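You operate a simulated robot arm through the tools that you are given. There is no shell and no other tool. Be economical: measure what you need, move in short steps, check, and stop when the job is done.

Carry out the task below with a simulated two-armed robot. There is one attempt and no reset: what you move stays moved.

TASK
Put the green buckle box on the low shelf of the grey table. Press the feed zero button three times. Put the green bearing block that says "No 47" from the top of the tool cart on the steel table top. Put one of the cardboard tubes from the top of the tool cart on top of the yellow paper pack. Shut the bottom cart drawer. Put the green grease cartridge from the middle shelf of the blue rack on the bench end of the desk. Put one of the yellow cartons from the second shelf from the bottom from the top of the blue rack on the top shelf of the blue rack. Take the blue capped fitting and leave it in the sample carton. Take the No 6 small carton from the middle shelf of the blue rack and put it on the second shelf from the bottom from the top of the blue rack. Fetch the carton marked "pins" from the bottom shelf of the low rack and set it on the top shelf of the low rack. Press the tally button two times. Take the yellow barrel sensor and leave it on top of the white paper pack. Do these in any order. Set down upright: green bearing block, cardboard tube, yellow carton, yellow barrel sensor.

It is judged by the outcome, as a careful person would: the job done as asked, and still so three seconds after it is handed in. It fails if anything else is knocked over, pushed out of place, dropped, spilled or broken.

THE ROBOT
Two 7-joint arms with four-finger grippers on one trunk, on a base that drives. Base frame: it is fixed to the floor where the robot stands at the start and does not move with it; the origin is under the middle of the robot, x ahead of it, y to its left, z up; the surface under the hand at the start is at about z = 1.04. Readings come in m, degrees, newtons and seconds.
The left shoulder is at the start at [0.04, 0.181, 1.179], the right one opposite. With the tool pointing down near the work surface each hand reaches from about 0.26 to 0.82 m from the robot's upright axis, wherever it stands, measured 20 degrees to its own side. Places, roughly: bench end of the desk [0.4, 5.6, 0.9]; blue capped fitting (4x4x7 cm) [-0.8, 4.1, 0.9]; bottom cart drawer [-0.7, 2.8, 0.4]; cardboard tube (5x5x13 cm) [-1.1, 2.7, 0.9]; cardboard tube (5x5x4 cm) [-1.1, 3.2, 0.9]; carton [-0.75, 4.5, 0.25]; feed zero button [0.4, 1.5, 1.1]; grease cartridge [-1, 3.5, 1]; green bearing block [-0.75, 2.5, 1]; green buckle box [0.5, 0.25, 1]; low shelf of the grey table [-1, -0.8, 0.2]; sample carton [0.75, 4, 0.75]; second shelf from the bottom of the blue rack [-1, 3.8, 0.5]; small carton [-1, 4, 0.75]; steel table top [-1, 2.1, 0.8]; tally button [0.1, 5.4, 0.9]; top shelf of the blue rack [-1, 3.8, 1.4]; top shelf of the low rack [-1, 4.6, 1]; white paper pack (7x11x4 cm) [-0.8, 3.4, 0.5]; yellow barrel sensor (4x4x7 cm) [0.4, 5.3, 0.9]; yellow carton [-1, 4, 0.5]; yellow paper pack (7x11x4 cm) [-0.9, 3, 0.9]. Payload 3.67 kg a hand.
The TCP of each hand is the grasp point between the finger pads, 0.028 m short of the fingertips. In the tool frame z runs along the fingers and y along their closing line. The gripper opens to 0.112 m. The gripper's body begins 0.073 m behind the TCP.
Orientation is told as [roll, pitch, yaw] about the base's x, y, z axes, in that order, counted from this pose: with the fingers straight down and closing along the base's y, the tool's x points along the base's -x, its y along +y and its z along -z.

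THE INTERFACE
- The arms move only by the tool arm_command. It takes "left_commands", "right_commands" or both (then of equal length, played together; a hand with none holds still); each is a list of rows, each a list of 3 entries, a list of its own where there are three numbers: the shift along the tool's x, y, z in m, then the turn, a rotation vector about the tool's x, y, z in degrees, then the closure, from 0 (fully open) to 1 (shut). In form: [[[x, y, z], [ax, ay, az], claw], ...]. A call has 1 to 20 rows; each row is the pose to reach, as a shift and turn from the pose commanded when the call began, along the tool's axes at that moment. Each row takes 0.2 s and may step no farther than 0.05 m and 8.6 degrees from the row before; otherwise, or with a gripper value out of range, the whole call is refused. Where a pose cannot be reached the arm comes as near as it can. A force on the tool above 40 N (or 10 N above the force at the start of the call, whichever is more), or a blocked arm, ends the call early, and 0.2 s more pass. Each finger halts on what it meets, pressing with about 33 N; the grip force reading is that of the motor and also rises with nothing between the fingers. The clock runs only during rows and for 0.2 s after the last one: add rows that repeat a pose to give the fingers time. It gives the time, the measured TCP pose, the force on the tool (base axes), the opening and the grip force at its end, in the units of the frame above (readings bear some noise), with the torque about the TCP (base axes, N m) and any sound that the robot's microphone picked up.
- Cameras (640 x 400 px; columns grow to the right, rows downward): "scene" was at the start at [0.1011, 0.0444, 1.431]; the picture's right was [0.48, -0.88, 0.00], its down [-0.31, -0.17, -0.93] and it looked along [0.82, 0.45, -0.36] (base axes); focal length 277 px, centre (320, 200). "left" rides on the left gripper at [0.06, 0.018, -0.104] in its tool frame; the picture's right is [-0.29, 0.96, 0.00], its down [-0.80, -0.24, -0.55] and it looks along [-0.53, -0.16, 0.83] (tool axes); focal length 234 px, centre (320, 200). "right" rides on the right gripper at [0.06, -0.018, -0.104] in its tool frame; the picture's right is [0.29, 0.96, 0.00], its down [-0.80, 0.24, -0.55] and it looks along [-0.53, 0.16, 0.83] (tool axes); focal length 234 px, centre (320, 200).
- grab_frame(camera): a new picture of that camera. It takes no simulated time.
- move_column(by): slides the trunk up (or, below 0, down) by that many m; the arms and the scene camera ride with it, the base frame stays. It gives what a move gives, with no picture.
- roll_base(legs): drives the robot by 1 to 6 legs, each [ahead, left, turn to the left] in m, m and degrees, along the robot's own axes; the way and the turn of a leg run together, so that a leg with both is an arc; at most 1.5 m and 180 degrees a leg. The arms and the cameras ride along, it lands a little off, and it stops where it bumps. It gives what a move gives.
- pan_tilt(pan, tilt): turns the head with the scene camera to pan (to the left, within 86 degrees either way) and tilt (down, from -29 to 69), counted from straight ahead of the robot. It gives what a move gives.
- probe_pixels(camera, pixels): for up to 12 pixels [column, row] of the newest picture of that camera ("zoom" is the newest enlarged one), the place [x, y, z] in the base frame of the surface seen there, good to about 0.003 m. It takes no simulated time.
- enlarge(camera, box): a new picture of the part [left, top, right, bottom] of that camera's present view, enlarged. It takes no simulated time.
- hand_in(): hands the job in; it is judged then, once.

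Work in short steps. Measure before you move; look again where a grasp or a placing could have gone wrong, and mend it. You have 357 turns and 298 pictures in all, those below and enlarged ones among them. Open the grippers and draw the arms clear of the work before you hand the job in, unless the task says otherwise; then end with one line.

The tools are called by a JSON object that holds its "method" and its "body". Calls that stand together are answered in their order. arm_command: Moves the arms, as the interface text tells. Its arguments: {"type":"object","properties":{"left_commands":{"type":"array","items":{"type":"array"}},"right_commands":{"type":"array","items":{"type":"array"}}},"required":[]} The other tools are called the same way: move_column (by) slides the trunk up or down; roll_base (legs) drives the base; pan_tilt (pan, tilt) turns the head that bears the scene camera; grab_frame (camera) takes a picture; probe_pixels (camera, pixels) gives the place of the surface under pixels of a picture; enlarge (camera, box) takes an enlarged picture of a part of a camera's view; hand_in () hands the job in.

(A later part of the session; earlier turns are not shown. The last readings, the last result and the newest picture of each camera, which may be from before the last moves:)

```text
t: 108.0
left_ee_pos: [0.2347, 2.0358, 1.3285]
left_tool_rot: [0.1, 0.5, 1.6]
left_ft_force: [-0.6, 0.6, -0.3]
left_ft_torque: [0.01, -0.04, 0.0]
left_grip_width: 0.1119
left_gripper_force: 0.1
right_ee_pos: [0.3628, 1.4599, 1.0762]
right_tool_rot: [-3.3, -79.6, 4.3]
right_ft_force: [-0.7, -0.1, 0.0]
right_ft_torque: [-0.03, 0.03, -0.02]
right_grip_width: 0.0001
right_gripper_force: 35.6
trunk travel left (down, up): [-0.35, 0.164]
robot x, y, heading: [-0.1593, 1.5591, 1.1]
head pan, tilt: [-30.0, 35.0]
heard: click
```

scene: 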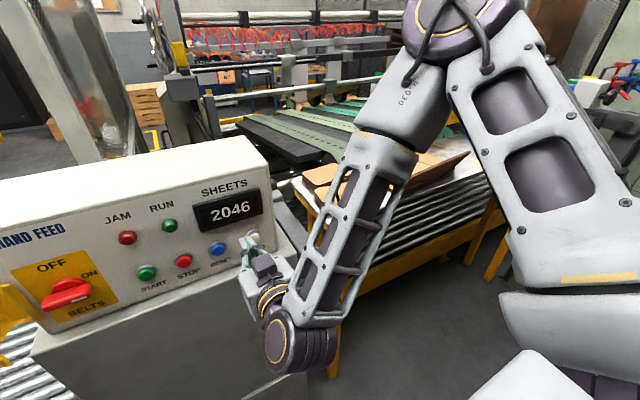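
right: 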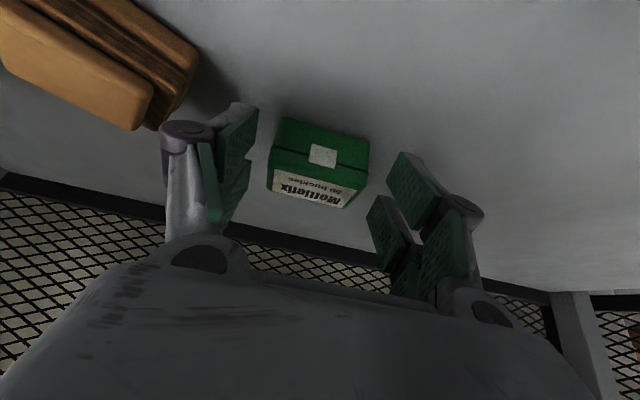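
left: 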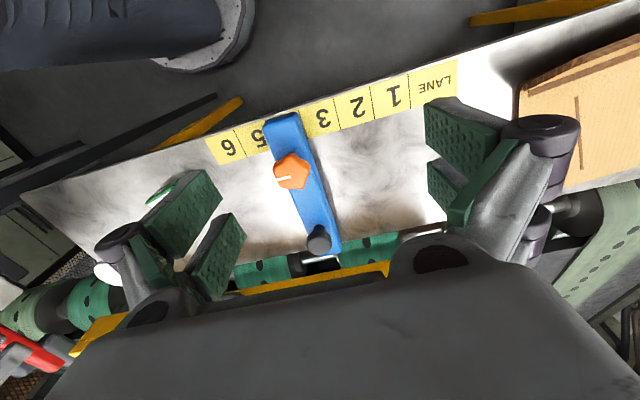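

Three clicks in all. I bring the right hand back up to a pointing-down carry pose.

{"method": "arm_command", "body": {"right_commands": [[[-0.015, 0, -0.03], [0, 0, 0], 1], [[-0.03, 0.02, -0.05], [0, 8, 0], 1], [[-0.045, 0.03, -0.06], [0, 16, 0], 0.5], [[-0.06, 0.04, -0.07], [0, 24, 0], 0], [[-0.075, 0.05, -0.08], [0, 32, 0], 0], [[-0.09, 0.06, -0.09], [0, 40, 0], 0], [[-0.105, 0.07, -0.1], [0, 48, 0], 0], [[-0.12, 0.08, -0.11], [0, 56, 0], 0], [[-0.13, 0.1, -0.12], [0, 64, 0], 0], [[-0.14, 0.12, -0.12], [0, 72, 0], 0], [[-0.14, 0.14, -0.12], [0, 80, 0], 0], [[-0.14, 0.14, -0.12], [0, 80, 0], 0]]}}

{"method": "pan_tilt", "body": {"pan": 60, "tilt": 30}}

{"method": "grab_frame", "body": {"camera": "scene"}}

```text
t: 110.6
left_ee_pos: [0.235, 2.0351, 1.3282]
left_tool_rot: [0.2, 0.5, 1.7]
left_ft_force: [-0.1, 0.5, 0.0]
left_ft_torque: [0.02, -0.01, 0.0]
left_grip_width: 0.1119
left_gripper_force: 0.0
right_ee_pos: [0.2675, 1.5986, 1.234]
right_tool_rot: [-0.6, 0.6, 1.1]
right_ft_force: [-1.2, -0.5, 0.0]
right_ft_torque: [-0.03, -0.04, 0.0]
right_grip_width: 0.1118
right_gripper_force: 0.1
right hand out of reach, approached as far as the arm can: row 1, 2, 3
trunk travel left (down, up): [-0.35, 0.164]
robot x, y, heading: [-0.1561, 1.5597, 1.4]
head pan, tilt: [-30.0, 35.0]
```

```text
t: 112.2
left_ee_pos: [0.2367, 2.0353, 1.3283]
left_tool_rot: [0.1, 0.5, 1.7]
left_ft_force: [0.4, 0.9, 0.6]
left_ft_torque: [0.01, 0.01, 0.02]
left_grip_width: 0.1117
left_gripper_force: 0.1
right_ee_pos: [0.2709, 1.5994, 1.2335]
right_tool_rot: [-0.7, 0.4, 1.0]
right_ft_force: [-0.8, 0.1, 0.2]
right_ft_torque: [0.0, -0.02, -0.02]
right_grip_width: 0.1117
right_gripper_force: 0.1
trunk travel left (down, up): [-0.35, 0.164]
robot x, y, heading: [-0.158, 1.5581, 1.0]
head pan, tilt: [60.0, 30.0]
```

```text
247 pictures are left
```

scene: 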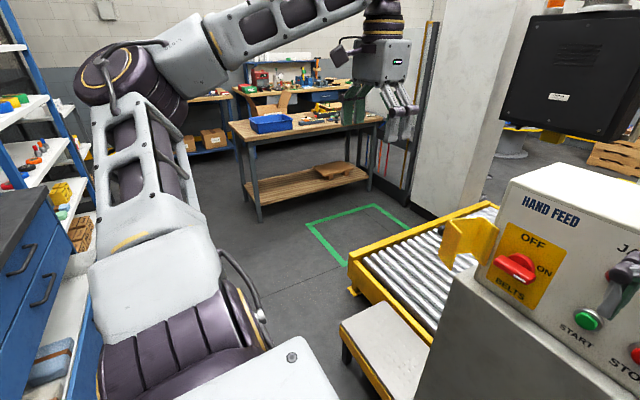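

I probe the low conveyor and the cart side before driving on and turning left.

{"method": "probe_pixels", "body": {"camera": "scene", "pixels": [[350, 290], [342, 330], [400, 395], [255, 222], [330, 230], [40, 280], [50, 225], [70, 355], [10, 235]]}}

{"method": "pan_tilt", "body": {"pan": 86, "tilt": 35}}

{"method": "grab_frame", "body": {"camera": "scene"}}

```text
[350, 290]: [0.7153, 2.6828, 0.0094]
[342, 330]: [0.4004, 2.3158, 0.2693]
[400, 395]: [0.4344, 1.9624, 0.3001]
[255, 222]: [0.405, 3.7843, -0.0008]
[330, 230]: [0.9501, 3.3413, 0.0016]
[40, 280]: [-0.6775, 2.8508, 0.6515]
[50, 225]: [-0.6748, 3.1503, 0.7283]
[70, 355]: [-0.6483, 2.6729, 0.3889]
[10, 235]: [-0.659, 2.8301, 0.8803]
```

```text
t: 113.1
left_ee_pos: [0.236, 2.0361, 1.3269]
left_tool_rot: [0.1, 0.4, 1.7]
left_ft_force: [0.1, -1.0, 0.1]
left_ft_torque: [-0.03, 0.01, -0.05]
left_grip_width: 0.1118
left_gripper_force: 0.0
right_ee_pos: [0.2705, 1.5994, 1.2343]
right_tool_rot: [-0.5, 0.3, 1.0]
right_ft_force: [0.2, 0.0, 0.0]
right_ft_torque: [0.0, 0.0, 0.01]
right_grip_width: 0.1118
right_gripper_force: 0.1
trunk travel left (down, up): [-0.35, 0.164]
robot x, y, heading: [-0.157, 1.5625, 1.2]
head pan, tilt: [85.9, 35.0]
```

```text
246 pictures are left
```

scene: 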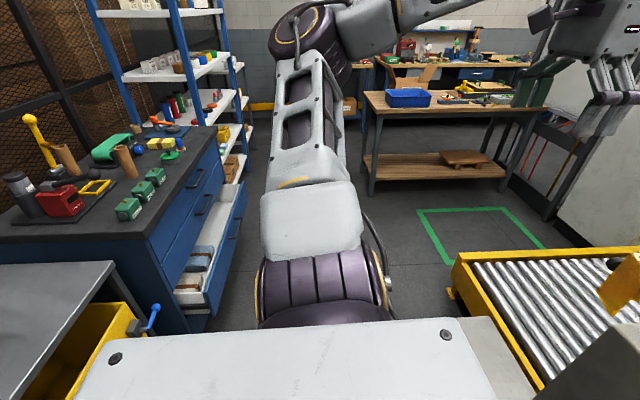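

The cart is visible: two tubes, green blocks, yellow tape etc. I probe the drawer's front extent and key items.

{"method": "probe_pixels", "body": {"camera": "scene", "pixels": [[238, 220], [215, 300], [205, 322], [130, 285], [128, 208], [142, 190], [157, 175], [125, 160], [67, 158], [162, 143], [150, 320], [60, 290]]}}

{"method": "enlarge", "body": {"camera": "scene", "box": [0, 100, 240, 240]}}

```text
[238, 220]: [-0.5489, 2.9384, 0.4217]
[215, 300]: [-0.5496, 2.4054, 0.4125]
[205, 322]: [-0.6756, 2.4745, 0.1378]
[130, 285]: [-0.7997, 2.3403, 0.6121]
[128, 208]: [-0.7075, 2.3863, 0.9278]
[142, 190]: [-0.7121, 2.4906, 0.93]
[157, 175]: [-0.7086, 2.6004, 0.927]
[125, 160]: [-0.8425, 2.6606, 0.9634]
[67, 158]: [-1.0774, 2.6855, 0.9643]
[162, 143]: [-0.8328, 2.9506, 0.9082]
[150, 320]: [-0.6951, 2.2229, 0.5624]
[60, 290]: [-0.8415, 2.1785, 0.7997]
```

```text
2.67 times, centred on (120, 170) of scene
```

zoom: 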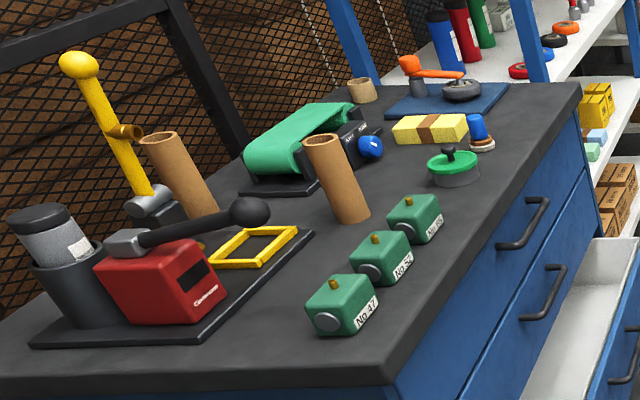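

No 47 block is the nearest (-0.71,2.386,0.93). I strafe left to y≈2.25 and turn left 90°, then check.

{"method": "roll_base", "body": {"legs": [[0.02, 0.7, 0], [0, 0, 90]]}}

{"method": "pan_tilt", "body": {"pan": 60, "tilt": 30}}

{"method": "grab_frame", "body": {"camera": "scene"}}

```text
t: 121.2
left_ee_pos: [-0.6238, 2.6287, 1.3282]
left_tool_rot: [0.1, 0.5, 91.1]
left_ft_force: [0.5, -0.7, -0.7]
left_ft_torque: [0.02, -0.01, 0.01]
left_grip_width: 0.1118
left_gripper_force: 0.0
right_ee_pos: [-0.188, 2.6575, 1.2323]
right_tool_rot: [-0.7, 0.4, 90.5]
right_ft_force: [-0.3, 0.7, -0.7]
right_ft_torque: [-0.03, -0.02, -0.03]
right_grip_width: 0.112
right_gripper_force: 0.1
trunk travel left (down, up): [-0.35, 0.164]
robot x, y, heading: [-0.1516, 2.2291, 90.5]
head pan, tilt: [85.9, 35.0]
```

```text
t: 122.0
left_ee_pos: [-0.6244, 2.6274, 1.3285]
left_tool_rot: [0.2, 0.5, 91.1]
left_ft_force: [0.3, -0.1, -0.1]
left_ft_torque: [0.01, -0.02, -0.02]
left_grip_width: 0.1121
left_gripper_force: 0.0
right_ee_pos: [-0.1882, 2.6574, 1.2337]
right_tool_rot: [-0.6, 0.4, 90.4]
right_ft_force: [0.3, 0.9, 0.2]
right_ft_torque: [0.01, 0.0, 0.02]
right_grip_width: 0.1118
right_gripper_force: 0.0
trunk travel left (down, up): [-0.35, 0.164]
robot x, y, heading: [-0.1485, 2.2281, 90.6]
head pan, tilt: [60.0, 30.0]
```

```text
244 pictures are left
```

scene: 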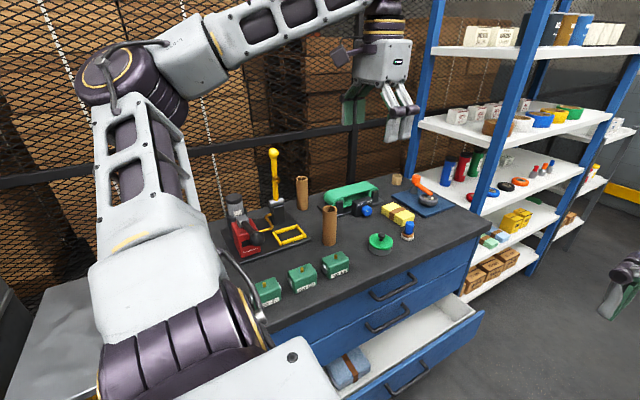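

I turn the rest to face the cart, from a spot 0.2 m further along.

{"method": "roll_base", "body": {"legs": [[0.15, 0, 0], [0, 0, 89.5]]}}

{"method": "pan_tilt", "body": {"pan": 0, "tilt": 40}}

{"method": "grab_frame", "body": {"camera": "scene"}}

```text
t: 127.5
left_ee_pos: [-0.5742, 1.9239, 1.3279]
left_tool_rot: [0.0, 0.6, 178.3]
left_ft_force: [-0.1, -0.7, 0.1]
left_ft_torque: [0.01, -0.05, 0.05]
left_grip_width: 0.1124
left_gripper_force: 0.2
right_ee_pos: [-0.5819, 2.3627, 1.2335]
right_tool_rot: [-0.6, 0.4, 177.4]
right_ft_force: [0.6, -0.3, 0.9]
right_ft_torque: [-0.01, -0.04, 0.0]
right_grip_width: 0.1119
right_gripper_force: 0.1
trunk travel left (down, up): [-0.35, 0.164]
robot x, y, heading: [-0.1541, 2.3735, 177.8]
head pan, tilt: [60.0, 30.0]
```

```text
t: 128.8
left_ee_pos: [-0.574, 1.9249, 1.3289]
left_tool_rot: [0.2, 0.5, 178.2]
left_ft_force: [0.7, 0.4, 0.4]
left_ft_torque: [0.04, 0.01, 0.01]
left_grip_width: 0.1118
left_gripper_force: 0.0
right_ee_pos: [-0.5815, 2.3623, 1.2323]
right_tool_rot: [-0.7, 0.4, 177.6]
right_ft_force: [-0.1, 0.0, 0.8]
right_ft_torque: [0.01, -0.01, 0.04]
right_grip_width: 0.112
right_gripper_force: 0.1
trunk travel left (down, up): [-0.35, 0.164]
robot x, y, heading: [-0.1491, 2.3774, 177.7]
head pan, tilt: [0.0, 40.0]
```

```text
243 pictures are left
```

scene: 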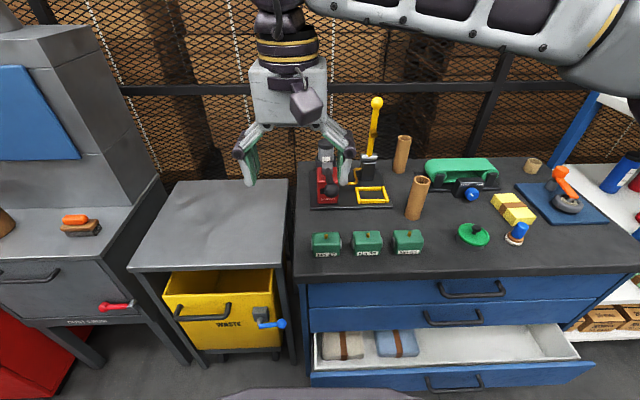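

Good overview. I enlarge the blocks and probe the block, table, and pack.

{"method": "enlarge", "body": {"camera": "scene", "box": [290, 190, 450, 290]}}

{"method": "probe_pixels", "body": {"camera": "scene", "pixels": [[220, 230], [160, 260], [270, 260], [190, 190], [320, 238], [326, 253], [316, 232], [336, 234], [352, 240], [330, 270]]}}

```text
4.00 times, centred on (370, 240) of scene
```

zoom: 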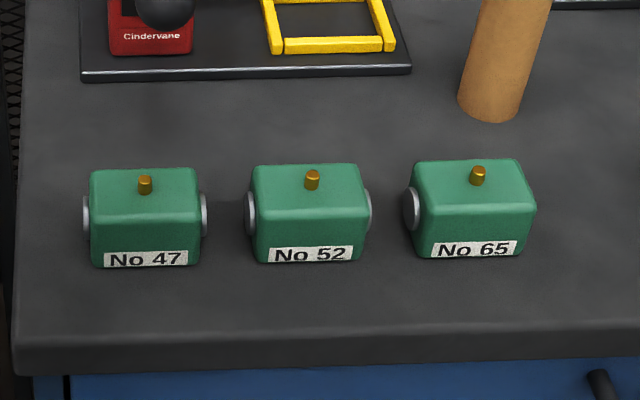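

```text
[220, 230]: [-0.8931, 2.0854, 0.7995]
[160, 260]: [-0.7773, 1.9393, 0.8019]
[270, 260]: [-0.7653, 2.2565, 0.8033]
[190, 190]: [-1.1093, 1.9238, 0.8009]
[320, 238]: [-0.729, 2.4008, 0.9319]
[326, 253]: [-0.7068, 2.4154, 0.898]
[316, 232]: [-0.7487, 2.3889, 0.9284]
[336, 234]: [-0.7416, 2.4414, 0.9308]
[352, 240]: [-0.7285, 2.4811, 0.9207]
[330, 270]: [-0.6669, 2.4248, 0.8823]
```

"No 47" is the leftmost block: centre about (-0.73,2.413), top 0.931. I bring the right hand over it, turning 90° so the fingers close front-to-back (away from its neighbour).

{"method": "arm_command", "body": {"right_commands": [[[-0.015, -0.004, 0], [0, 0, -8.2], 0], [[-0.03, -0.009, 0], [0, 0, -16.4], 0], [[-0.045, -0.013, 0], [0, 0, -24.6], 0], [[-0.06, -0.018, 0], [0, 0, -32.8], 0], [[-0.075, -0.022, 0], [0, 0, -41], 0], [[-0.09, -0.027, 0], [0, 0, -49], 0], [[-0.105, -0.031, 0.02], [0, 0, -57], 0], [[-0.12, -0.036, 0.04], [0, 0, -65], 0], [[-0.135, -0.04, 0.06], [0, 0, -73], 0], [[-0.1505, -0.0448, 0.08], [0, 0, -81], 0], [[-0.1505, -0.0448, 0.1], [0, 0, -87.6], 0], [[-0.1505, -0.0448, 0.12], [0, 0, -87.6], 0], [[-0.1505, -0.0448, 0.12], [0, 0, -87.6], 0]]}}

{"method": "grab_frame", "body": {"camera": "right"}}

{"method": "grab_frame", "body": {"camera": "scene"}}

```text
t: 131.6
left_ee_pos: [-0.5745, 1.9253, 1.3287]
left_tool_rot: [0.2, 0.5, 178.3]
left_ft_force: [-0.6, 1.3, -0.4]
left_ft_torque: [-0.12, -0.05, 0.0]
left_grip_width: 0.1122
left_gripper_force: 0.0
right_ee_pos: [-0.5857, 2.348, 1.0816]
right_tool_rot: [0.2, 2.6, -102.7]
right_ft_force: [5.1, -6.8, -2.7]
right_ft_torque: [0.72, 0.5, 0.06]
right_grip_width: 0.1116
right_gripper_force: 0.0
right hand out of reach, approached as far as the arm can: row 8, 9, 10, 11, 12, 13
trunk travel left (down, up): [-0.35, 0.164]
robot x, y, heading: [-0.1537, 2.3785, 178.0]
head pan, tilt: [0.0, 40.0]
```

```text
241 pictures are left
```

right: 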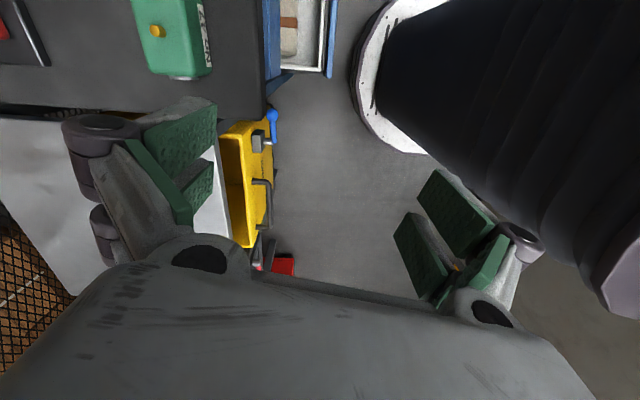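

```text
240 pictures are left
```

scene: 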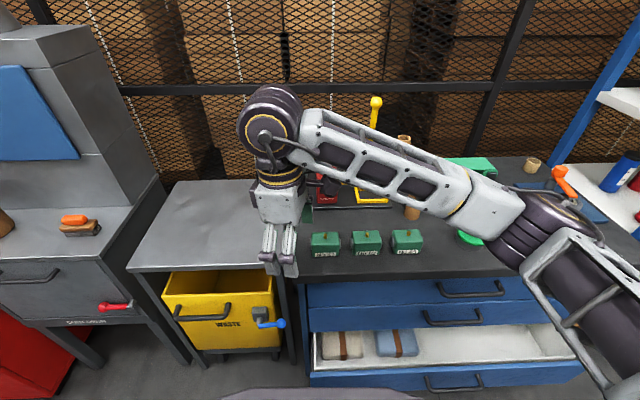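

That wrist direction runs into its limit (force 5–7 N). I lift and turn back the other way.

{"method": "arm_command", "body": {"right_commands": [[[0, 0, -0.04], [0, 0, 0], 0], [[0, 0, -0.08], [0, 0, 6], 0], [[0, 0, -0.12], [0, 0, 14], 0], [[0, 0, -0.15], [0, 0, 22], 0], [[0, 0, -0.15], [0, 0, 30], 0], [[0, 0, -0.15], [0, 0, 38], 0], [[0, 0, -0.15], [0, 0, 46], 0], [[0, 0, -0.15], [0, 0, 54], 0], [[0, 0, -0.15], [0, 0, 62], 0], [[0, 0, -0.15], [0, 0, 70], 0], [[0, 0, -0.15], [0, 0, 78], 0], [[0, 0, -0.15], [0, 0, 80], 0]]}}

```text
t: 134.2
left_ee_pos: [-0.573, 1.9242, 1.3278]
left_tool_rot: [0.1, 0.6, 178.4]
left_ft_force: [-0.2, 0.5, -0.2]
left_ft_torque: [-0.01, -0.02, 0.02]
left_grip_width: 0.1121
left_gripper_force: 0.0
right_ee_pos: [-0.5859, 2.3352, 1.2333]
right_tool_rot: [-2.6, 0.6, 177.6]
right_ft_force: [-0.9, -0.2, -0.3]
right_ft_torque: [-0.02, 0.01, 0.0]
right_grip_width: 0.1118
right_gripper_force: 0.1
trunk travel left (down, up): [-0.35, 0.164]
robot x, y, heading: [-0.1523, 2.3762, 177.9]
head pan, tilt: [0.0, 40.0]
```

Now rotate the other way while moving over the block.

{"method": "arm_command", "body": {"right_commands": [[[-0.015, -0.007, 0], [-2.6, 0, 8], 0], [[-0.03, -0.014, 0], [-2.6, 0, 16], 0], [[-0.045, -0.021, 0], [-2.6, 0, 24], 0], [[-0.06, -0.028, 0], [-2.6, 0, 32], 0], [[-0.075, -0.036, 0], [-2.6, 0, 40], 0], [[-0.09, -0.044, 0], [-2.6, 0, 48], 0], [[-0.105, -0.051, 0.02], [-2.6, 0, 56], 0], [[-0.12, -0.058, 0.04], [-2.6, 0, 64], 0], [[-0.135, -0.065, 0.06], [-2.6, 0, 72], 0], [[-0.147, -0.072, 0.08], [-1, 0, 80], 0], [[-0.147, -0.072, 0.1], [0, 0, 87], 0], [[-0.147, -0.072, 0.12], [0, 0, 87], 0], [[-0.147, -0.072, 0.12], [0, 0, 87], 0]]}}

{"method": "grab_frame", "body": {"camera": "right"}}

{"method": "grab_frame", "body": {"camera": "scene"}}

```text
t: 137.0
left_ee_pos: [-0.5741, 1.9233, 1.3277]
left_tool_rot: [0.1, 0.4, 178.4]
left_ft_force: [0.0, 0.7, 0.1]
left_ft_torque: [-0.03, -0.01, 0.0]
left_grip_width: 0.112
left_gripper_force: 0.0
right_ee_pos: [-0.7279, 2.4172, 1.1152]
right_tool_rot: [-0.7, -2.5, 90.6]
right_ft_force: [-0.2, -0.5, -0.7]
right_ft_torque: [0.01, 0.0, 0.0]
right_grip_width: 0.1119
right_gripper_force: 0.1
trunk travel left (down, up): [-0.35, 0.164]
robot x, y, heading: [-0.1497, 2.3808, 177.9]
head pan, tilt: [0.0, 40.0]
```

```text
239 pictures are left
```

right: 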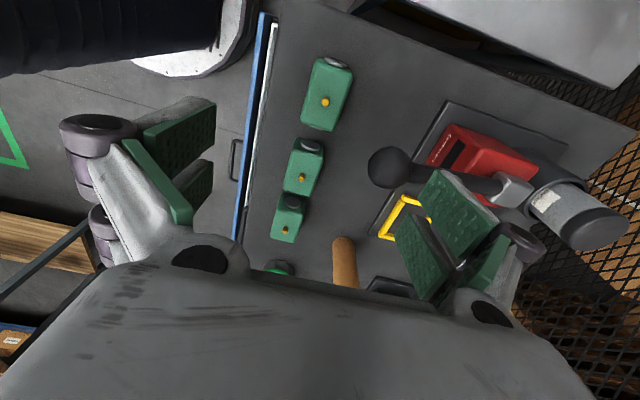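

```text
238 pictures are left
```

scene: 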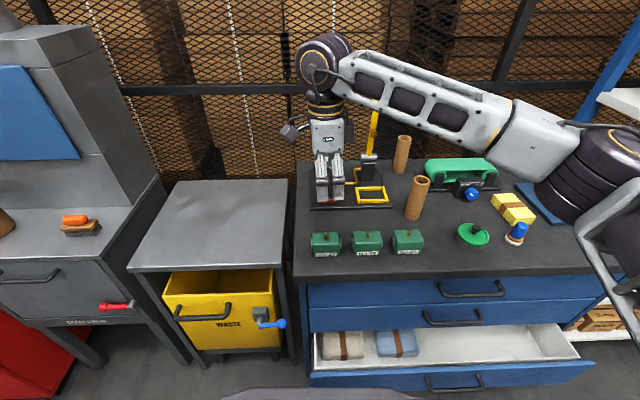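

The hand is above the block. I probe block edges and the black ball lever behind it for clearance.

{"method": "probe_pixels", "body": {"camera": "right", "pixels": [[325, 100], [318, 62], [350, 68], [306, 122], [335, 128], [392, 167], [430, 140], [390, 210], [300, 175]]}}

```text
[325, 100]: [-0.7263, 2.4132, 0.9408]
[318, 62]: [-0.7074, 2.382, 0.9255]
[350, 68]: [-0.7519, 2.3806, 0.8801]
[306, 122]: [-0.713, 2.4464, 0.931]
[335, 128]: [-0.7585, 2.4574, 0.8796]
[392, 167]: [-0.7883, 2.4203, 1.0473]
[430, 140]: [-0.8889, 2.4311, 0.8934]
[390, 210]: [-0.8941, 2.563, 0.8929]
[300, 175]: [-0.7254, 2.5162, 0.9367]
```

The black ball lever overhangs near the back finger. I probe its extent.

{"method": "probe_pixels", "body": {"camera": "right", "pixels": [[371, 168], [375, 160], [380, 182], [392, 150], [405, 165], [400, 180], [440, 180], [480, 190], [470, 150]]}}

{"method": "enlarge", "body": {"camera": "right", "box": [280, 40, 480, 240]}}

```text
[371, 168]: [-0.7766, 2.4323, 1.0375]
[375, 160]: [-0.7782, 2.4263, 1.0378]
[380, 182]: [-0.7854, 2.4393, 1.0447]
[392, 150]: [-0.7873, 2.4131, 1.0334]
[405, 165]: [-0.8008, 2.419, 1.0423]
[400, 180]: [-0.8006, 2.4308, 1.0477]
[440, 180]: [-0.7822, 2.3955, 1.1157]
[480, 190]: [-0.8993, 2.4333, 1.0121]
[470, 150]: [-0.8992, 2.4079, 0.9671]
```

```text
2.00 times, centred on (380, 140) of right
```

zoom: 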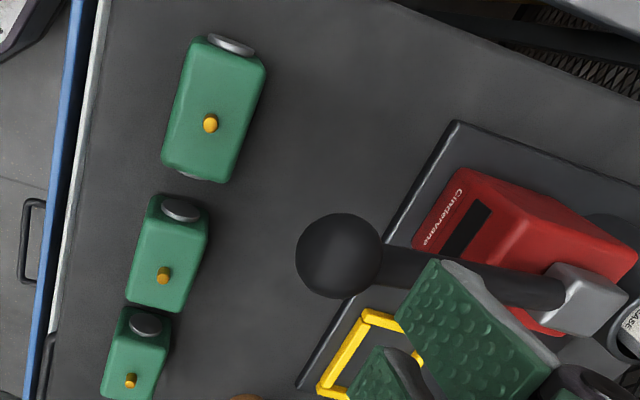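

Ball centre ≈(-0.795,2.43,1.03), radius 2.1 cm. I offset the hand 1.6 cm toward me and 1.5 cm left, open only to 9 cm, and descend part-way to check.

{"method": "arm_command", "body": {"right_commands": [[[0.015, -0.016, 0], [-0.7, 2.5, 0], 0.2], [[0.015, -0.016, 0.03], [-0.7, 2.5, 0], 0.2], [[0.015, -0.016, 0.06], [-0.7, 2.5, 0], 0.2], [[0.015, -0.016, 0.06], [-0.7, 2.5, 0], 0.2]]}}

{"method": "grab_frame", "body": {"camera": "right"}}

```text
t: 138.0
left_ee_pos: [-0.5738, 1.9249, 1.3282]
left_tool_rot: [0.1, 0.5, 178.3]
left_ft_force: [0.2, -0.5, -0.2]
left_ft_torque: [0.0, 0.02, 0.0]
left_grip_width: 0.1121
left_gripper_force: 0.2
right_ee_pos: [-0.7091, 2.4071, 1.0546]
right_tool_rot: [0.0, 0.1, 90.7]
right_ft_force: [0.7, 0.0, 0.5]
right_ft_torque: [-0.02, 0.0, 0.01]
right_grip_width: 0.0897
right_gripper_force: 0.1
trunk travel left (down, up): [-0.35, 0.164]
robot x, y, heading: [-0.1548, 2.3781, 178.0]
head pan, tilt: [0.0, 40.0]
```

```text
236 pictures are left
```

right: 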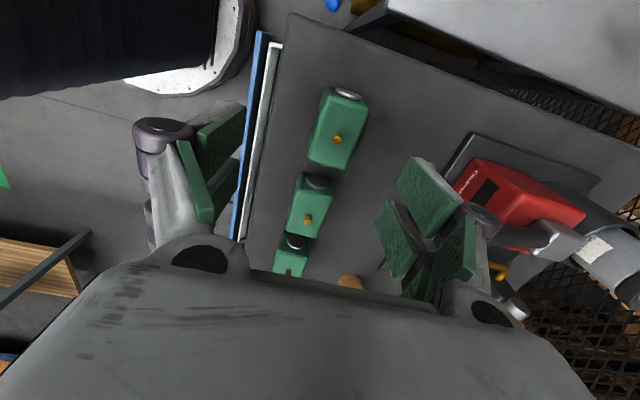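

I adjust 4 mm, open a touch wider, and descend to z≈0.96 first.

{"method": "arm_command", "body": {"right_commands": [[[0.004, 0.003, 0.0], [0, 0, 0], 0.16], [[0.004, 0.003, 0.04], [0, 0, 0], 0.16], [[0.004, 0.003, 0.075], [0, 0, 0], 0.16], [[0.004, 0.003, 0.09], [0, 0, 0], 0.16], [[0.004, 0.003, 0.09], [0, 0, 0], 0.16]]}}

{"method": "grab_frame", "body": {"camera": "right"}}

{"method": "enlarge", "body": {"camera": "scene", "box": [270, 100, 470, 270]}}

```text
t: 139.2
left_ee_pos: [-0.5736, 1.9249, 1.3283]
left_tool_rot: [0.1, 0.5, 178.3]
left_ft_force: [0.2, -0.5, 0.3]
left_ft_torque: [0.01, -0.01, 0.02]
left_grip_width: 0.1122
left_gripper_force: 0.1
right_ee_pos: [-0.7131, 2.4015, 0.9634]
right_tool_rot: [0.0, 0.0, 90.7]
right_ft_force: [-0.8, -0.3, -0.7]
right_ft_torque: [0.0, -0.03, -0.04]
right_grip_width: 0.094
right_gripper_force: 0.0
trunk travel left (down, up): [-0.35, 0.164]
robot x, y, heading: [-0.1537, 2.3761, 177.8]
head pan, tilt: [0.0, 40.0]
```

```text
235 pictures are left
```

right: 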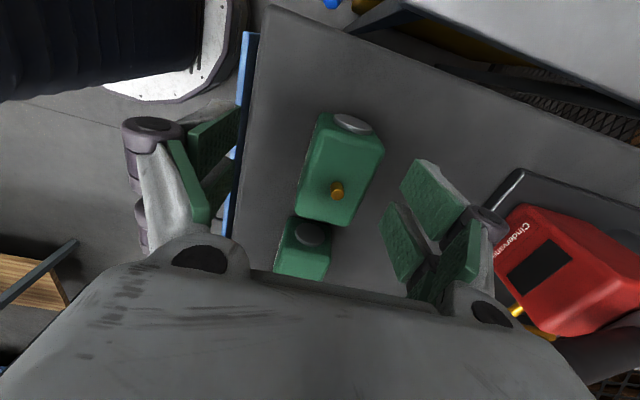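

```text
2.35 times, centred on (370, 185) of scene
```

zoom: 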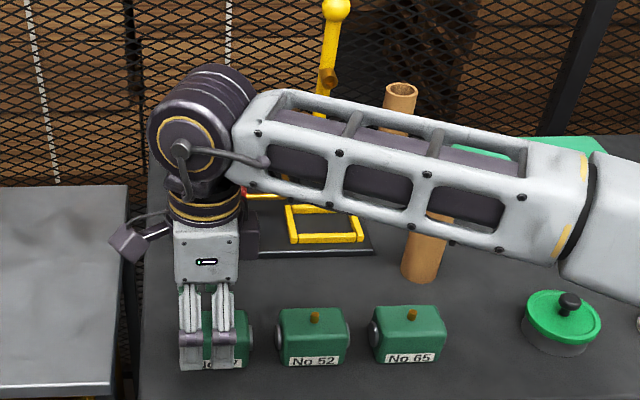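

No contact so far. The forearm passes over the tall tube; I probe the forearm's height there before the last 5 cm.

{"method": "probe_pixels", "body": {"camera": "zoom", "pixels": [[430, 215], [400, 215], [500, 240], [440, 230], [350, 195], [425, 260], [210, 200], [390, 92]]}}

```text
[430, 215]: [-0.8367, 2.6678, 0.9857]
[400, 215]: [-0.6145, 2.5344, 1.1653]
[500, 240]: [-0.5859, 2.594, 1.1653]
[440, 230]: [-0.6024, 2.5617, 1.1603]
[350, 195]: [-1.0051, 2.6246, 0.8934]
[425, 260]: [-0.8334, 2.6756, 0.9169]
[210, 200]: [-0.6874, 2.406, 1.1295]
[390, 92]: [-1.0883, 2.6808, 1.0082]
```

Forearm is well in front of the tube (x -0.61). I descend to z≈0.914 and close gently.

{"method": "arm_command", "body": {"right_commands": [[[0, 0, 0.03], [0, 0, 0], 0.16], [[0, 0, 0.049], [0, 0, 0], 0.16], [[0, 0, 0.049], [0, 0, 0], 0.25], [[0, 0, 0.049], [0, 0, 0], 0.35], [[0, 0, 0.049], [0, 0, 0], 0.45], [[0, 0, 0.049], [0, 0, 0], 0.55], [[0, 0, 0.049], [0, 0, 0], 0.7], [[0, 0, 0.049], [0, 0, 0], 0.8], [[0, 0, 0.049], [0, 0, 0], 0.8]]}}

{"method": "grab_frame", "body": {"camera": "right"}}

```text
t: 141.2
left_ee_pos: [-0.5747, 1.9252, 1.3272]
left_tool_rot: [0.0, 0.5, 178.3]
left_ft_force: [0.9, 0.8, 0.0]
left_ft_torque: [0.0, 0.01, 0.02]
left_grip_width: 0.1121
left_gripper_force: 0.1
right_ee_pos: [-0.7114, 2.4028, 0.9162]
right_tool_rot: [0.1, 0.0, 90.7]
right_ft_force: [-3.4, 1.9, 3.7]
right_ft_torque: [0.1, -0.06, 0.05]
right_grip_width: 0.0458
right_gripper_force: 32.9
trunk travel left (down, up): [-0.35, 0.164]
robot x, y, heading: [-0.1522, 2.3787, 177.6]
head pan, tilt: [0.0, 40.0]
```

```text
233 pictures are left
```

right: 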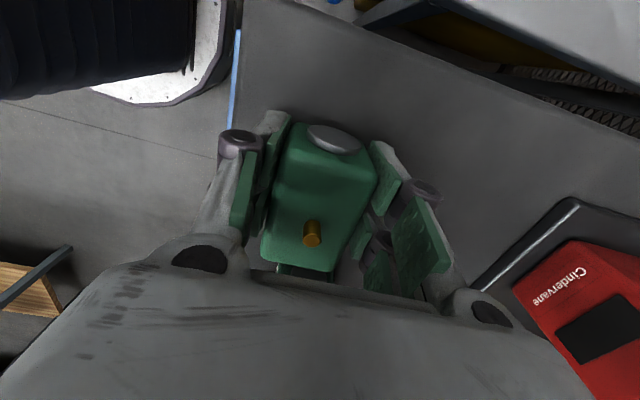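

Gripped (4.6 cm). I lift it straight up, easing toward me away from the ball.

{"method": "arm_command", "body": {"right_commands": [[[0, -0.003, -0.03], [0, 0, 0], 0.8], [[0, -0.006, -0.07], [0, 0, 0], 0.8], [[0, -0.01, -0.11], [0, 0, 0], 0.8], [[0, -0.02, -0.15], [0, 0, 0], 0.8], [[0, -0.04, -0.19], [0, 0, 0], 0.8], [[0, -0.06, -0.23], [0, 0, 0], 0.8], [[0, -0.06, -0.23], [0, 0, 0], 0.8]]}}

{"method": "roll_base", "body": {"legs": [[0, 0.33, 0]]}}

{"method": "grab_frame", "body": {"camera": "scene"}}

```text
t: 142.8
left_ee_pos: [-0.5747, 1.9247, 1.3282]
left_tool_rot: [0.0, 0.6, 178.2]
left_ft_force: [0.6, -0.6, -0.2]
left_ft_torque: [0.0, 0.0, -0.02]
left_grip_width: 0.1121
left_gripper_force: 0.0
right_ee_pos: [-0.6557, 2.4026, 1.1421]
right_tool_rot: [-0.1, 0.0, 90.7]
right_ft_force: [0.2, 0.1, -5.2]
right_ft_torque: [-0.08, -0.04, -0.03]
right_grip_width: 0.0458
right_gripper_force: 33.3
trunk travel left (down, up): [-0.35, 0.164]
robot x, y, heading: [-0.1505, 2.3795, 177.7]
head pan, tilt: [0.0, 40.0]
```

```text
t: 145.1
left_ee_pos: [-0.5838, 1.5934, 1.3273]
left_tool_rot: [0.2, 0.6, 178.4]
left_ft_force: [0.2, 0.4, -1.0]
left_ft_torque: [0.04, -0.01, -0.03]
left_grip_width: 0.112
left_gripper_force: 0.1
right_ee_pos: [-0.6673, 2.0732, 1.1421]
right_tool_rot: [0.0, 0.0, 90.9]
right_ft_force: [0.1, 0.2, -6.0]
right_ft_torque: [-0.08, 0.02, -0.01]
right_grip_width: 0.0457
right_gripper_force: 33.0
trunk travel left (down, up): [-0.35, 0.164]
robot x, y, heading: [-0.1667, 2.0457, 177.9]
head pan, tilt: [0.0, 40.0]
```

```text
232 pictures are left
```

scene: 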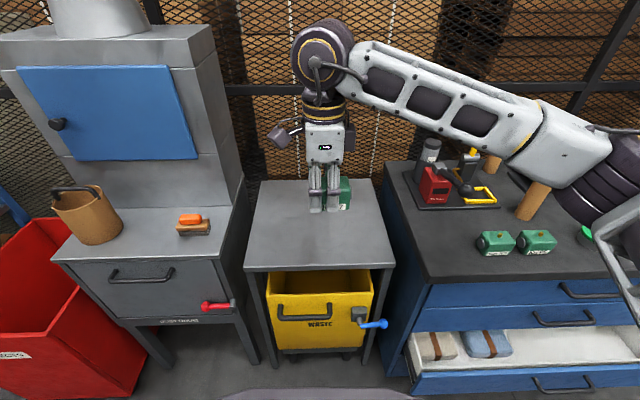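

Table top centre is ahead. I move forward to x≈-0.85 and down to z≈0.90, then check.

{"method": "arm_command", "body": {"right_commands": [[[0, 0.045, 0], [0, 0, 0], 0.8], [[0, 0.09, 0], [0, 0, 0], 0.8], [[0, 0.135, 0], [0, 0, 0], 0.8], [[0, 0.18, 0], [0, 0, 0], 0.8], [[0, 0.18, 0.045], [0, 0, 0], 0.8], [[0, 0.18, 0.09], [0, 0, 0], 0.8], [[0, 0.18, 0.135], [0, 0, 0], 0.8], [[0, 0.18, 0.18], [0, 0, 0], 0.8], [[0, 0.18, 0.225], [0, 0, 0], 0.8], [[0, 0.18, 0.24], [0, 0, 0], 0.8], [[0, 0.18, 0.24], [0, 0, 0], 0.8]]}}

{"method": "grab_frame", "body": {"camera": "scene"}}

```text
t: 147.5
left_ee_pos: [-0.5854, 1.5941, 1.3282]
left_tool_rot: [0.0, 0.6, 178.5]
left_ft_force: [0.4, 0.7, 0.6]
left_ft_torque: [-0.02, 0.01, 0.0]
left_grip_width: 0.1121
left_gripper_force: 0.0
right_ee_pos: [-0.8481, 2.0704, 0.9033]
right_tool_rot: [-0.1, -0.1, 90.9]
right_ft_force: [0.2, -0.8, -6.1]
right_ft_torque: [-0.06, -0.03, 0.0]
right_grip_width: 0.0456
right_gripper_force: 32.6
trunk travel left (down, up): [-0.35, 0.164]
robot x, y, heading: [-0.165, 2.0482, 178.4]
head pan, tilt: [0.0, 40.0]
```

```text
231 pictures are left
```

scene: 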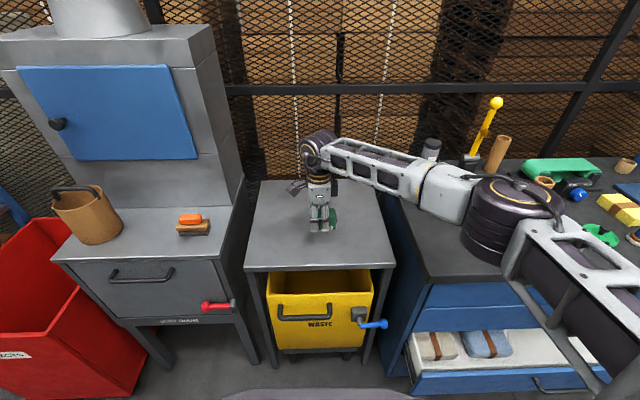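

I check the elbow's height over the cart before the last 7 cm.

{"method": "probe_pixels", "body": {"camera": "scene", "pixels": [[500, 190], [480, 240], [500, 262], [445, 205], [470, 185], [430, 200]]}}

```text
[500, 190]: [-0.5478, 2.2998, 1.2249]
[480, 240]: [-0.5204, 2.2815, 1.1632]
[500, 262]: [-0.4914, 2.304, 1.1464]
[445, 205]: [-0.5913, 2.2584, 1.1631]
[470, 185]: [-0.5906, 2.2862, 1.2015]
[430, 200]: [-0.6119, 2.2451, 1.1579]
```

Elbow is at x≈-0.55 and z>1.1, clear of the cart. I lower to the table until light contact.

{"method": "arm_command", "body": {"right_commands": [[[0, 0, 0.03], [0, 0, 0], 0.8], [[0, 0, 0.055], [0, 0, 0], 0.8], [[0, 0, 0.064], [0, 0, 0], 0.8], [[0, 0, 0.068], [0, 0, 0], 0.8], [[0, 0, 0.068], [0, 0, 0], 0.8]]}}

```text
t: 148.7
left_ee_pos: [-0.5838, 1.5946, 1.3275]
left_tool_rot: [0.2, 0.5, 178.5]
left_ft_force: [-0.7, -0.1, -0.6]
left_ft_torque: [0.03, 0.02, -0.01]
left_grip_width: 0.112
left_gripper_force: 0.0
right_ee_pos: [-0.8476, 2.071, 0.8355]
right_tool_rot: [0.1, 0.0, 90.8]
right_ft_force: [-1.6, 0.6, 9.6]
right_ft_torque: [0.64, -0.28, 0.08]
right_grip_width: 0.0461
right_gripper_force: 33.0
trunk travel left (down, up): [-0.35, 0.164]
robot x, y, heading: [-0.1632, 2.0478, 177.8]
head pan, tilt: [0.0, 40.0]
```

Contact (force +9.6 N up). I open and lift away.

{"method": "arm_command", "body": {"right_commands": [[[0, 0, -0.001], [0, 0, 0], 0.5], [[0, 0, -0.001], [0, 0, 0], 0.3], [[0, 0, -0.001], [0, 0, 0], 0.15], [[0, 0, -0.03], [0, 0, 0], 0.1], [[0, 0, -0.08], [0, 0, 0], 0.1], [[0, -0.03, -0.12], [0, 0, 0], 0], [[0, -0.07, -0.15], [0, 0, 0], 0], [[0, -0.11, -0.18], [0, 0, 0], 0], [[0, -0.15, -0.21], [0, 0, 0], 0], [[0, -0.17, -0.25], [0, 0, 0], 0], [[0, -0.17, -0.29], [0, 0, 0], 0]]}}

{"method": "grab_frame", "body": {"camera": "scene"}}

```text
t: 151.1
left_ee_pos: [-0.5838, 1.5941, 1.3288]
left_tool_rot: [0.2, 0.5, 178.5]
left_ft_force: [0.1, -0.4, -0.3]
left_ft_torque: [0.01, 0.03, 0.04]
left_grip_width: 0.1121
left_gripper_force: 0.1
right_ee_pos: [-0.6764, 2.0725, 1.1251]
right_tool_rot: [-0.1, -0.2, 90.9]
right_ft_force: [-0.1, 0.4, -0.1]
right_ft_torque: [-0.02, 0.0, 0.01]
right_grip_width: 0.1119
right_gripper_force: 0.1
trunk travel left (down, up): [-0.35, 0.164]
robot x, y, heading: [-0.1642, 2.046, 178.2]
head pan, tilt: [0.0, 40.0]
```

```text
230 pictures are left
```

scene: 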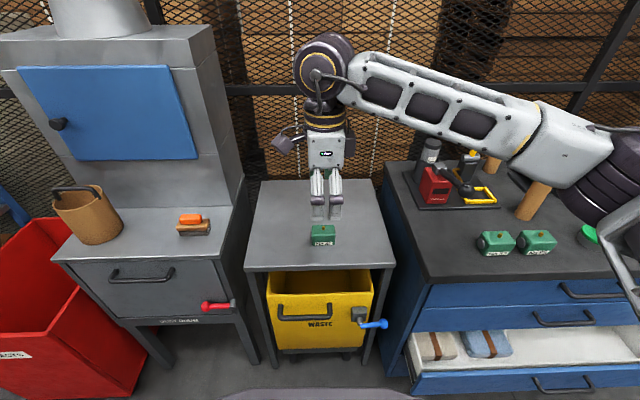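

The No 47 block stands on the steel table. Next the tube; I strafe right to y≈2.75.

{"method": "arm_command", "body": {"right_commands": [[[0, -0.03, -0.04], [0, 0, 0], 0], [[0, -0.06, -0.08], [0, 0, 0], 0], [[0, -0.08, -0.12], [0, 0, 0], 0]]}}

{"method": "roll_base", "body": {"legs": [[0, -0.72, 0]]}}

{"method": "grab_frame", "body": {"camera": "scene"}}

```text
t: 151.9
left_ee_pos: [-0.5835, 1.5929, 1.3285]
left_tool_rot: [0.1, 0.4, 178.6]
left_ft_force: [-0.8, 0.1, -0.1]
left_ft_torque: [0.0, 0.0, -0.01]
left_grip_width: 0.112
left_gripper_force: 0.0
right_ee_pos: [-0.596, 2.0712, 1.2441]
right_tool_rot: [0.0, -0.1, 91.0]
right_ft_force: [0.6, -0.8, -0.5]
right_ft_torque: [-0.02, 0.01, -0.01]
right_grip_width: 0.1119
right_gripper_force: 0.1
trunk travel left (down, up): [-0.35, 0.164]
robot x, y, heading: [-0.1677, 2.0506, 178.1]
head pan, tilt: [0.0, 40.0]
```

```text
t: 155.8
left_ee_pos: [-0.5594, 2.3026, 1.3283]
left_tool_rot: [0.1, 0.5, 178.2]
left_ft_force: [-0.6, -0.9, 0.2]
left_ft_torque: [0.01, 0.01, 0.01]
left_grip_width: 0.112
left_gripper_force: 0.0
right_ee_pos: [-0.5712, 2.7776, 1.245]
right_tool_rot: [0.0, -0.1, 90.5]
right_ft_force: [0.6, -0.3, 0.2]
right_ft_torque: [-0.03, 0.01, 0.0]
right_grip_width: 0.1121
right_gripper_force: 0.0
trunk travel left (down, up): [-0.35, 0.164]
robot x, y, heading: [-0.1352, 2.752, 177.9]
head pan, tilt: [0.0, 40.0]
```

```text
229 pictures are left
```

scene: 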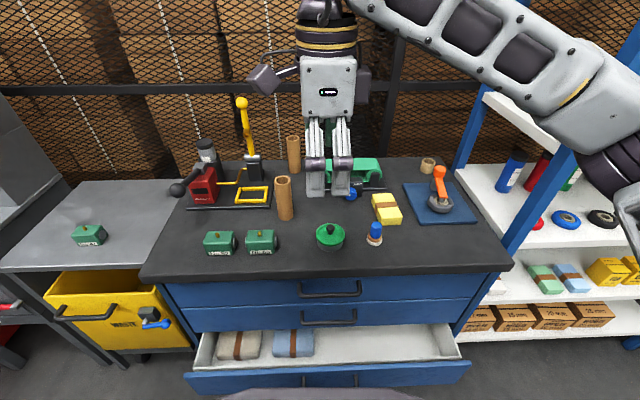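

The near tube top is at (283,180), the yellow pack at (386,208). I probe them.

{"method": "enlarge", "body": {"camera": "scene", "box": [260, 160, 460, 260]}}

{"method": "probe_pixels", "body": {"camera": "scene", "pixels": [[284, 200], [278, 181], [289, 181], [284, 176], [285, 218], [388, 203], [376, 196], [395, 199], [401, 218], [379, 222], [375, 230], [330, 230]]}}

```text
3.20 times, centred on (360, 210) of scene
```

zoom: 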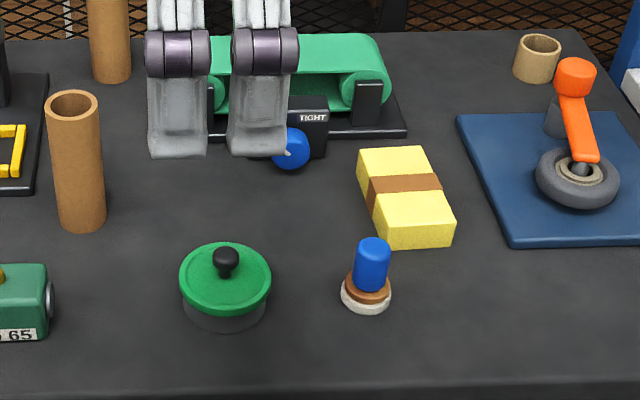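

```text
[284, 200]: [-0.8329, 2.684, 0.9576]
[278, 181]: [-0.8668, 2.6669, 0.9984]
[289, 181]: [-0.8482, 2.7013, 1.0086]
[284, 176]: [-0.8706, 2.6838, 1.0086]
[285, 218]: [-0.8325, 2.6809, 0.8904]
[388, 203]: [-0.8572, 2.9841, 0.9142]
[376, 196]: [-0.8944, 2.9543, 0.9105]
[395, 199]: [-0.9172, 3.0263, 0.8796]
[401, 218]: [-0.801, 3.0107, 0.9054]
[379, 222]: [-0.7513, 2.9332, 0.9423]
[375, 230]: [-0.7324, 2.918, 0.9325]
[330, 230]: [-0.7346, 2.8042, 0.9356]
```

I probe the pack top corners and the blue bottle in the zoom.

{"method": "probe_pixels", "body": {"camera": "zoom", "pixels": [[364, 156], [418, 150], [448, 216], [384, 222], [405, 183], [372, 242], [366, 300], [290, 135], [225, 250], [75, 100]]}}

```text
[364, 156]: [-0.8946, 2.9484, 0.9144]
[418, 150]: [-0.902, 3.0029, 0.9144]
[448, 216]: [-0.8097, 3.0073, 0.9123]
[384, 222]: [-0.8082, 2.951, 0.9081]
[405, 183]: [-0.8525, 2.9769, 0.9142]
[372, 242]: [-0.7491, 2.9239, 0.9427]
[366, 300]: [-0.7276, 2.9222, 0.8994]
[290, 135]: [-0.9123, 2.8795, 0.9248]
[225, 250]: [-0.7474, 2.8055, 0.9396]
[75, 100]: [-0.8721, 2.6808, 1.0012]
```

Tube centre (-0.857,2.682), top 1.009; pack centre (-0.853,2.977), top 0.914. I move the right hand over the tube at height.

{"method": "arm_command", "body": {"right_commands": [[[0.014, 0.041, 0], [0, 0, 0], 0], [[0.028, 0.082, 0], [0, 0, 0], 0], [[0.041, 0.123, 0], [0, 0, 0], 0], [[0.055, 0.164, 0], [0, 0, 0], 0], [[0.069, 0.205, 0], [0, 0, 0], 0], [[0.082, 0.246, 0], [0, 0, 0], 0], [[0.096, 0.286, 0], [0, 0, 0], 0], [[0.096, 0.286, 0.045], [0, 0, 0], 0], [[0.096, 0.286, 0.09], [0, 0, 0], 0], [[0.096, 0.286, 0.135], [0, 0, 0], 0], [[0.096, 0.286, 0.14], [0, 0, 0], 0]]}}

{"method": "grab_frame", "body": {"camera": "right"}}

{"method": "grab_frame", "body": {"camera": "scene"}}

```text
t: 158.2
left_ee_pos: [-0.5607, 2.3016, 1.3284]
left_tool_rot: [0.0, 0.5, 178.1]
left_ft_force: [-0.1, -1.0, 0.1]
left_ft_torque: [-0.02, 0.02, 0.01]
left_grip_width: 0.112
left_gripper_force: 0.0
right_ee_pos: [-0.8488, 2.7107, 1.12]
right_tool_rot: [0.0, -0.1, 90.5]
right_ft_force: [-0.4, 0.0, -1.1]
right_ft_torque: [0.01, 0.0, -0.03]
right_grip_width: 0.1117
right_gripper_force: 0.0
right hand out of reach, approached as far as the arm can: row 6, 7, 8, 9, 10, 11
trunk travel left (down, up): [-0.35, 0.164]
robot x, y, heading: [-0.1374, 2.7558, 177.8]
head pan, tilt: [0.0, 40.0]
```

```text
227 pictures are left
```

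right: 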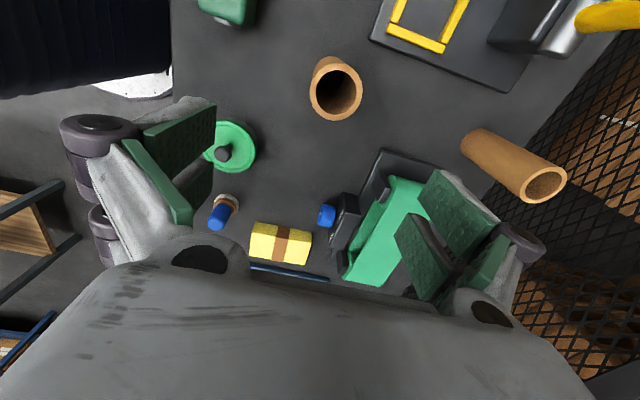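

```text
226 pictures are left
```

scene: 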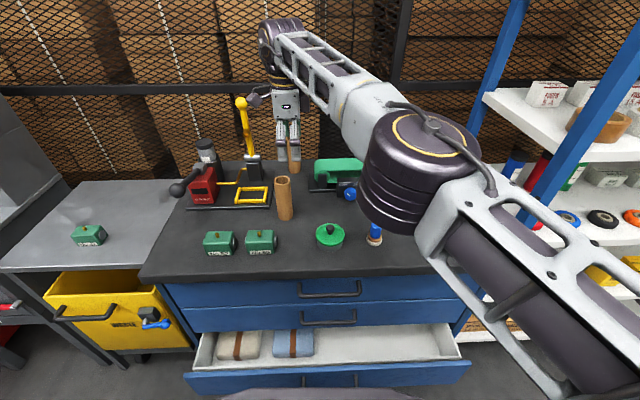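

Reach ends 3 cm short. I bring the base 5 cm ahead and 3 cm left, then correct.

{"method": "roll_base", "body": {"legs": [[0.05, 0.03, 0]]}}

{"method": "arm_command", "body": {"right_commands": [[[0, -0.03, 0], [0, 0, 0], 0], [[0, -0.04, 0], [0, 0, 0], 0], [[0, -0.04, 0], [0, 0, 0], 0]]}}

{"method": "grab_frame", "body": {"camera": "right"}}

```text
t: 159.2
left_ee_pos: [-0.606, 2.2768, 1.3301]
left_tool_rot: [0.2, 0.4, 178.1]
left_ft_force: [0.0, -0.3, 0.1]
left_ft_torque: [0.0, 0.05, 0.01]
left_grip_width: 0.1121
left_gripper_force: 0.1
right_ee_pos: [-0.896, 2.6854, 1.1245]
right_tool_rot: [0.2, 0.1, 90.5]
right_ft_force: [0.2, 0.4, 0.6]
right_ft_torque: [0.0, -0.01, -0.03]
right_grip_width: 0.1121
right_gripper_force: 0.1
trunk travel left (down, up): [-0.35, 0.164]
robot x, y, heading: [-0.1896, 2.7283, 177.6]
head pan, tilt: [0.0, 40.0]
```

```text
t: 160.0
left_ee_pos: [-0.6094, 2.2679, 1.3262]
left_tool_rot: [-0.2, 0.5, 178.2]
left_ft_force: [0.4, -0.8, -0.3]
left_ft_torque: [0.12, -0.01, 0.0]
left_grip_width: 0.1119
left_gripper_force: 0.1
right_ee_pos: [-0.8566, 2.6768, 1.1241]
right_tool_rot: [0.0, -0.3, 90.5]
right_ft_force: [-0.1, -1.0, 0.2]
right_ft_torque: [0.09, 0.03, -0.03]
right_grip_width: 0.1117
right_gripper_force: 0.0
trunk travel left (down, up): [-0.35, 0.164]
robot x, y, heading: [-0.1901, 2.7245, 177.8]
head pan, tilt: [0.0, 40.0]
```

```text
225 pictures are left
```

right: 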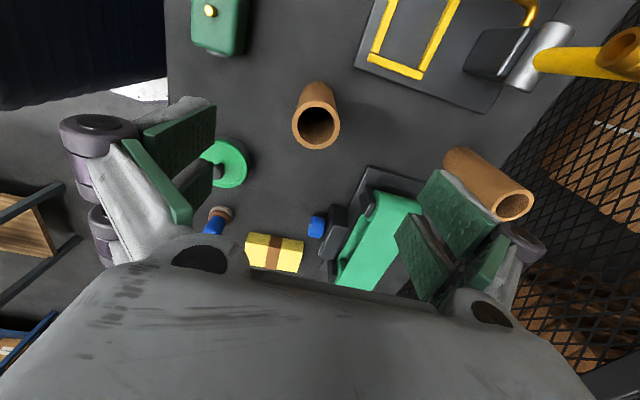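

Aligned within 5 mm. I descend to z≈0.975 around the tube and close.

{"method": "arm_command", "body": {"right_commands": [[[-0.005, 0, 0.04], [0, 0, 0], 0], [[-0.005, 0, 0.08], [0, 0, 0], 0], [[-0.005, 0, 0.12], [0, 0, 0], 0], [[-0.005, 0, 0.149], [0, 0, 0], 0], [[-0.005, 0, 0.149], [0, 0, 0], 0.2], [[-0.005, 0, 0.149], [0, 0, 0], 0.4], [[-0.005, 0, 0.149], [0, 0, 0], 0.5], [[-0.005, 0, 0.149], [0, 0, 0], 0.6], [[-0.005, 0, 0.149], [0, 0, 0], 0.65], [[-0.005, 0, 0.149], [0, 0, 0], 0.65]]}}

{"method": "grab_frame", "body": {"camera": "right"}}

```text
t: 162.2
left_ee_pos: [-0.6098, 2.2744, 1.3283]
left_tool_rot: [0.3, 0.5, 178.1]
left_ft_force: [-0.4, -0.4, 0.6]
left_ft_torque: [0.0, -0.01, -0.01]
left_grip_width: 0.1119
left_gripper_force: 0.1
right_ee_pos: [-0.8607, 2.6895, 0.9728]
right_tool_rot: [0.1, 0.0, 90.5]
right_ft_force: [1.0, 0.1, 2.5]
right_ft_torque: [-0.09, 0.04, 0.02]
right_grip_width: 0.0438
right_gripper_force: 33.1
trunk travel left (down, up): [-0.35, 0.164]
robot x, y, heading: [-0.1864, 2.7264, 177.8]
head pan, tilt: [0.0, 40.0]
```

```text
224 pictures are left
```

right: 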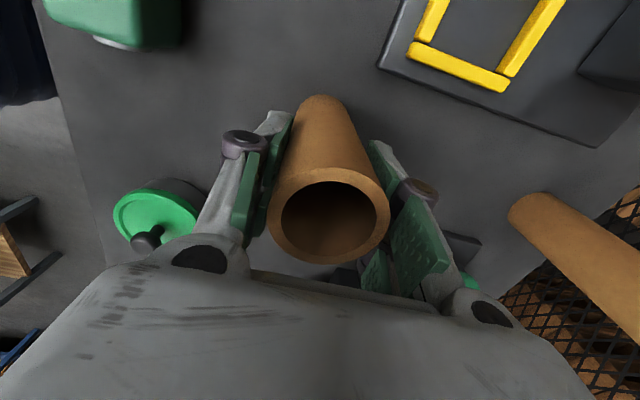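

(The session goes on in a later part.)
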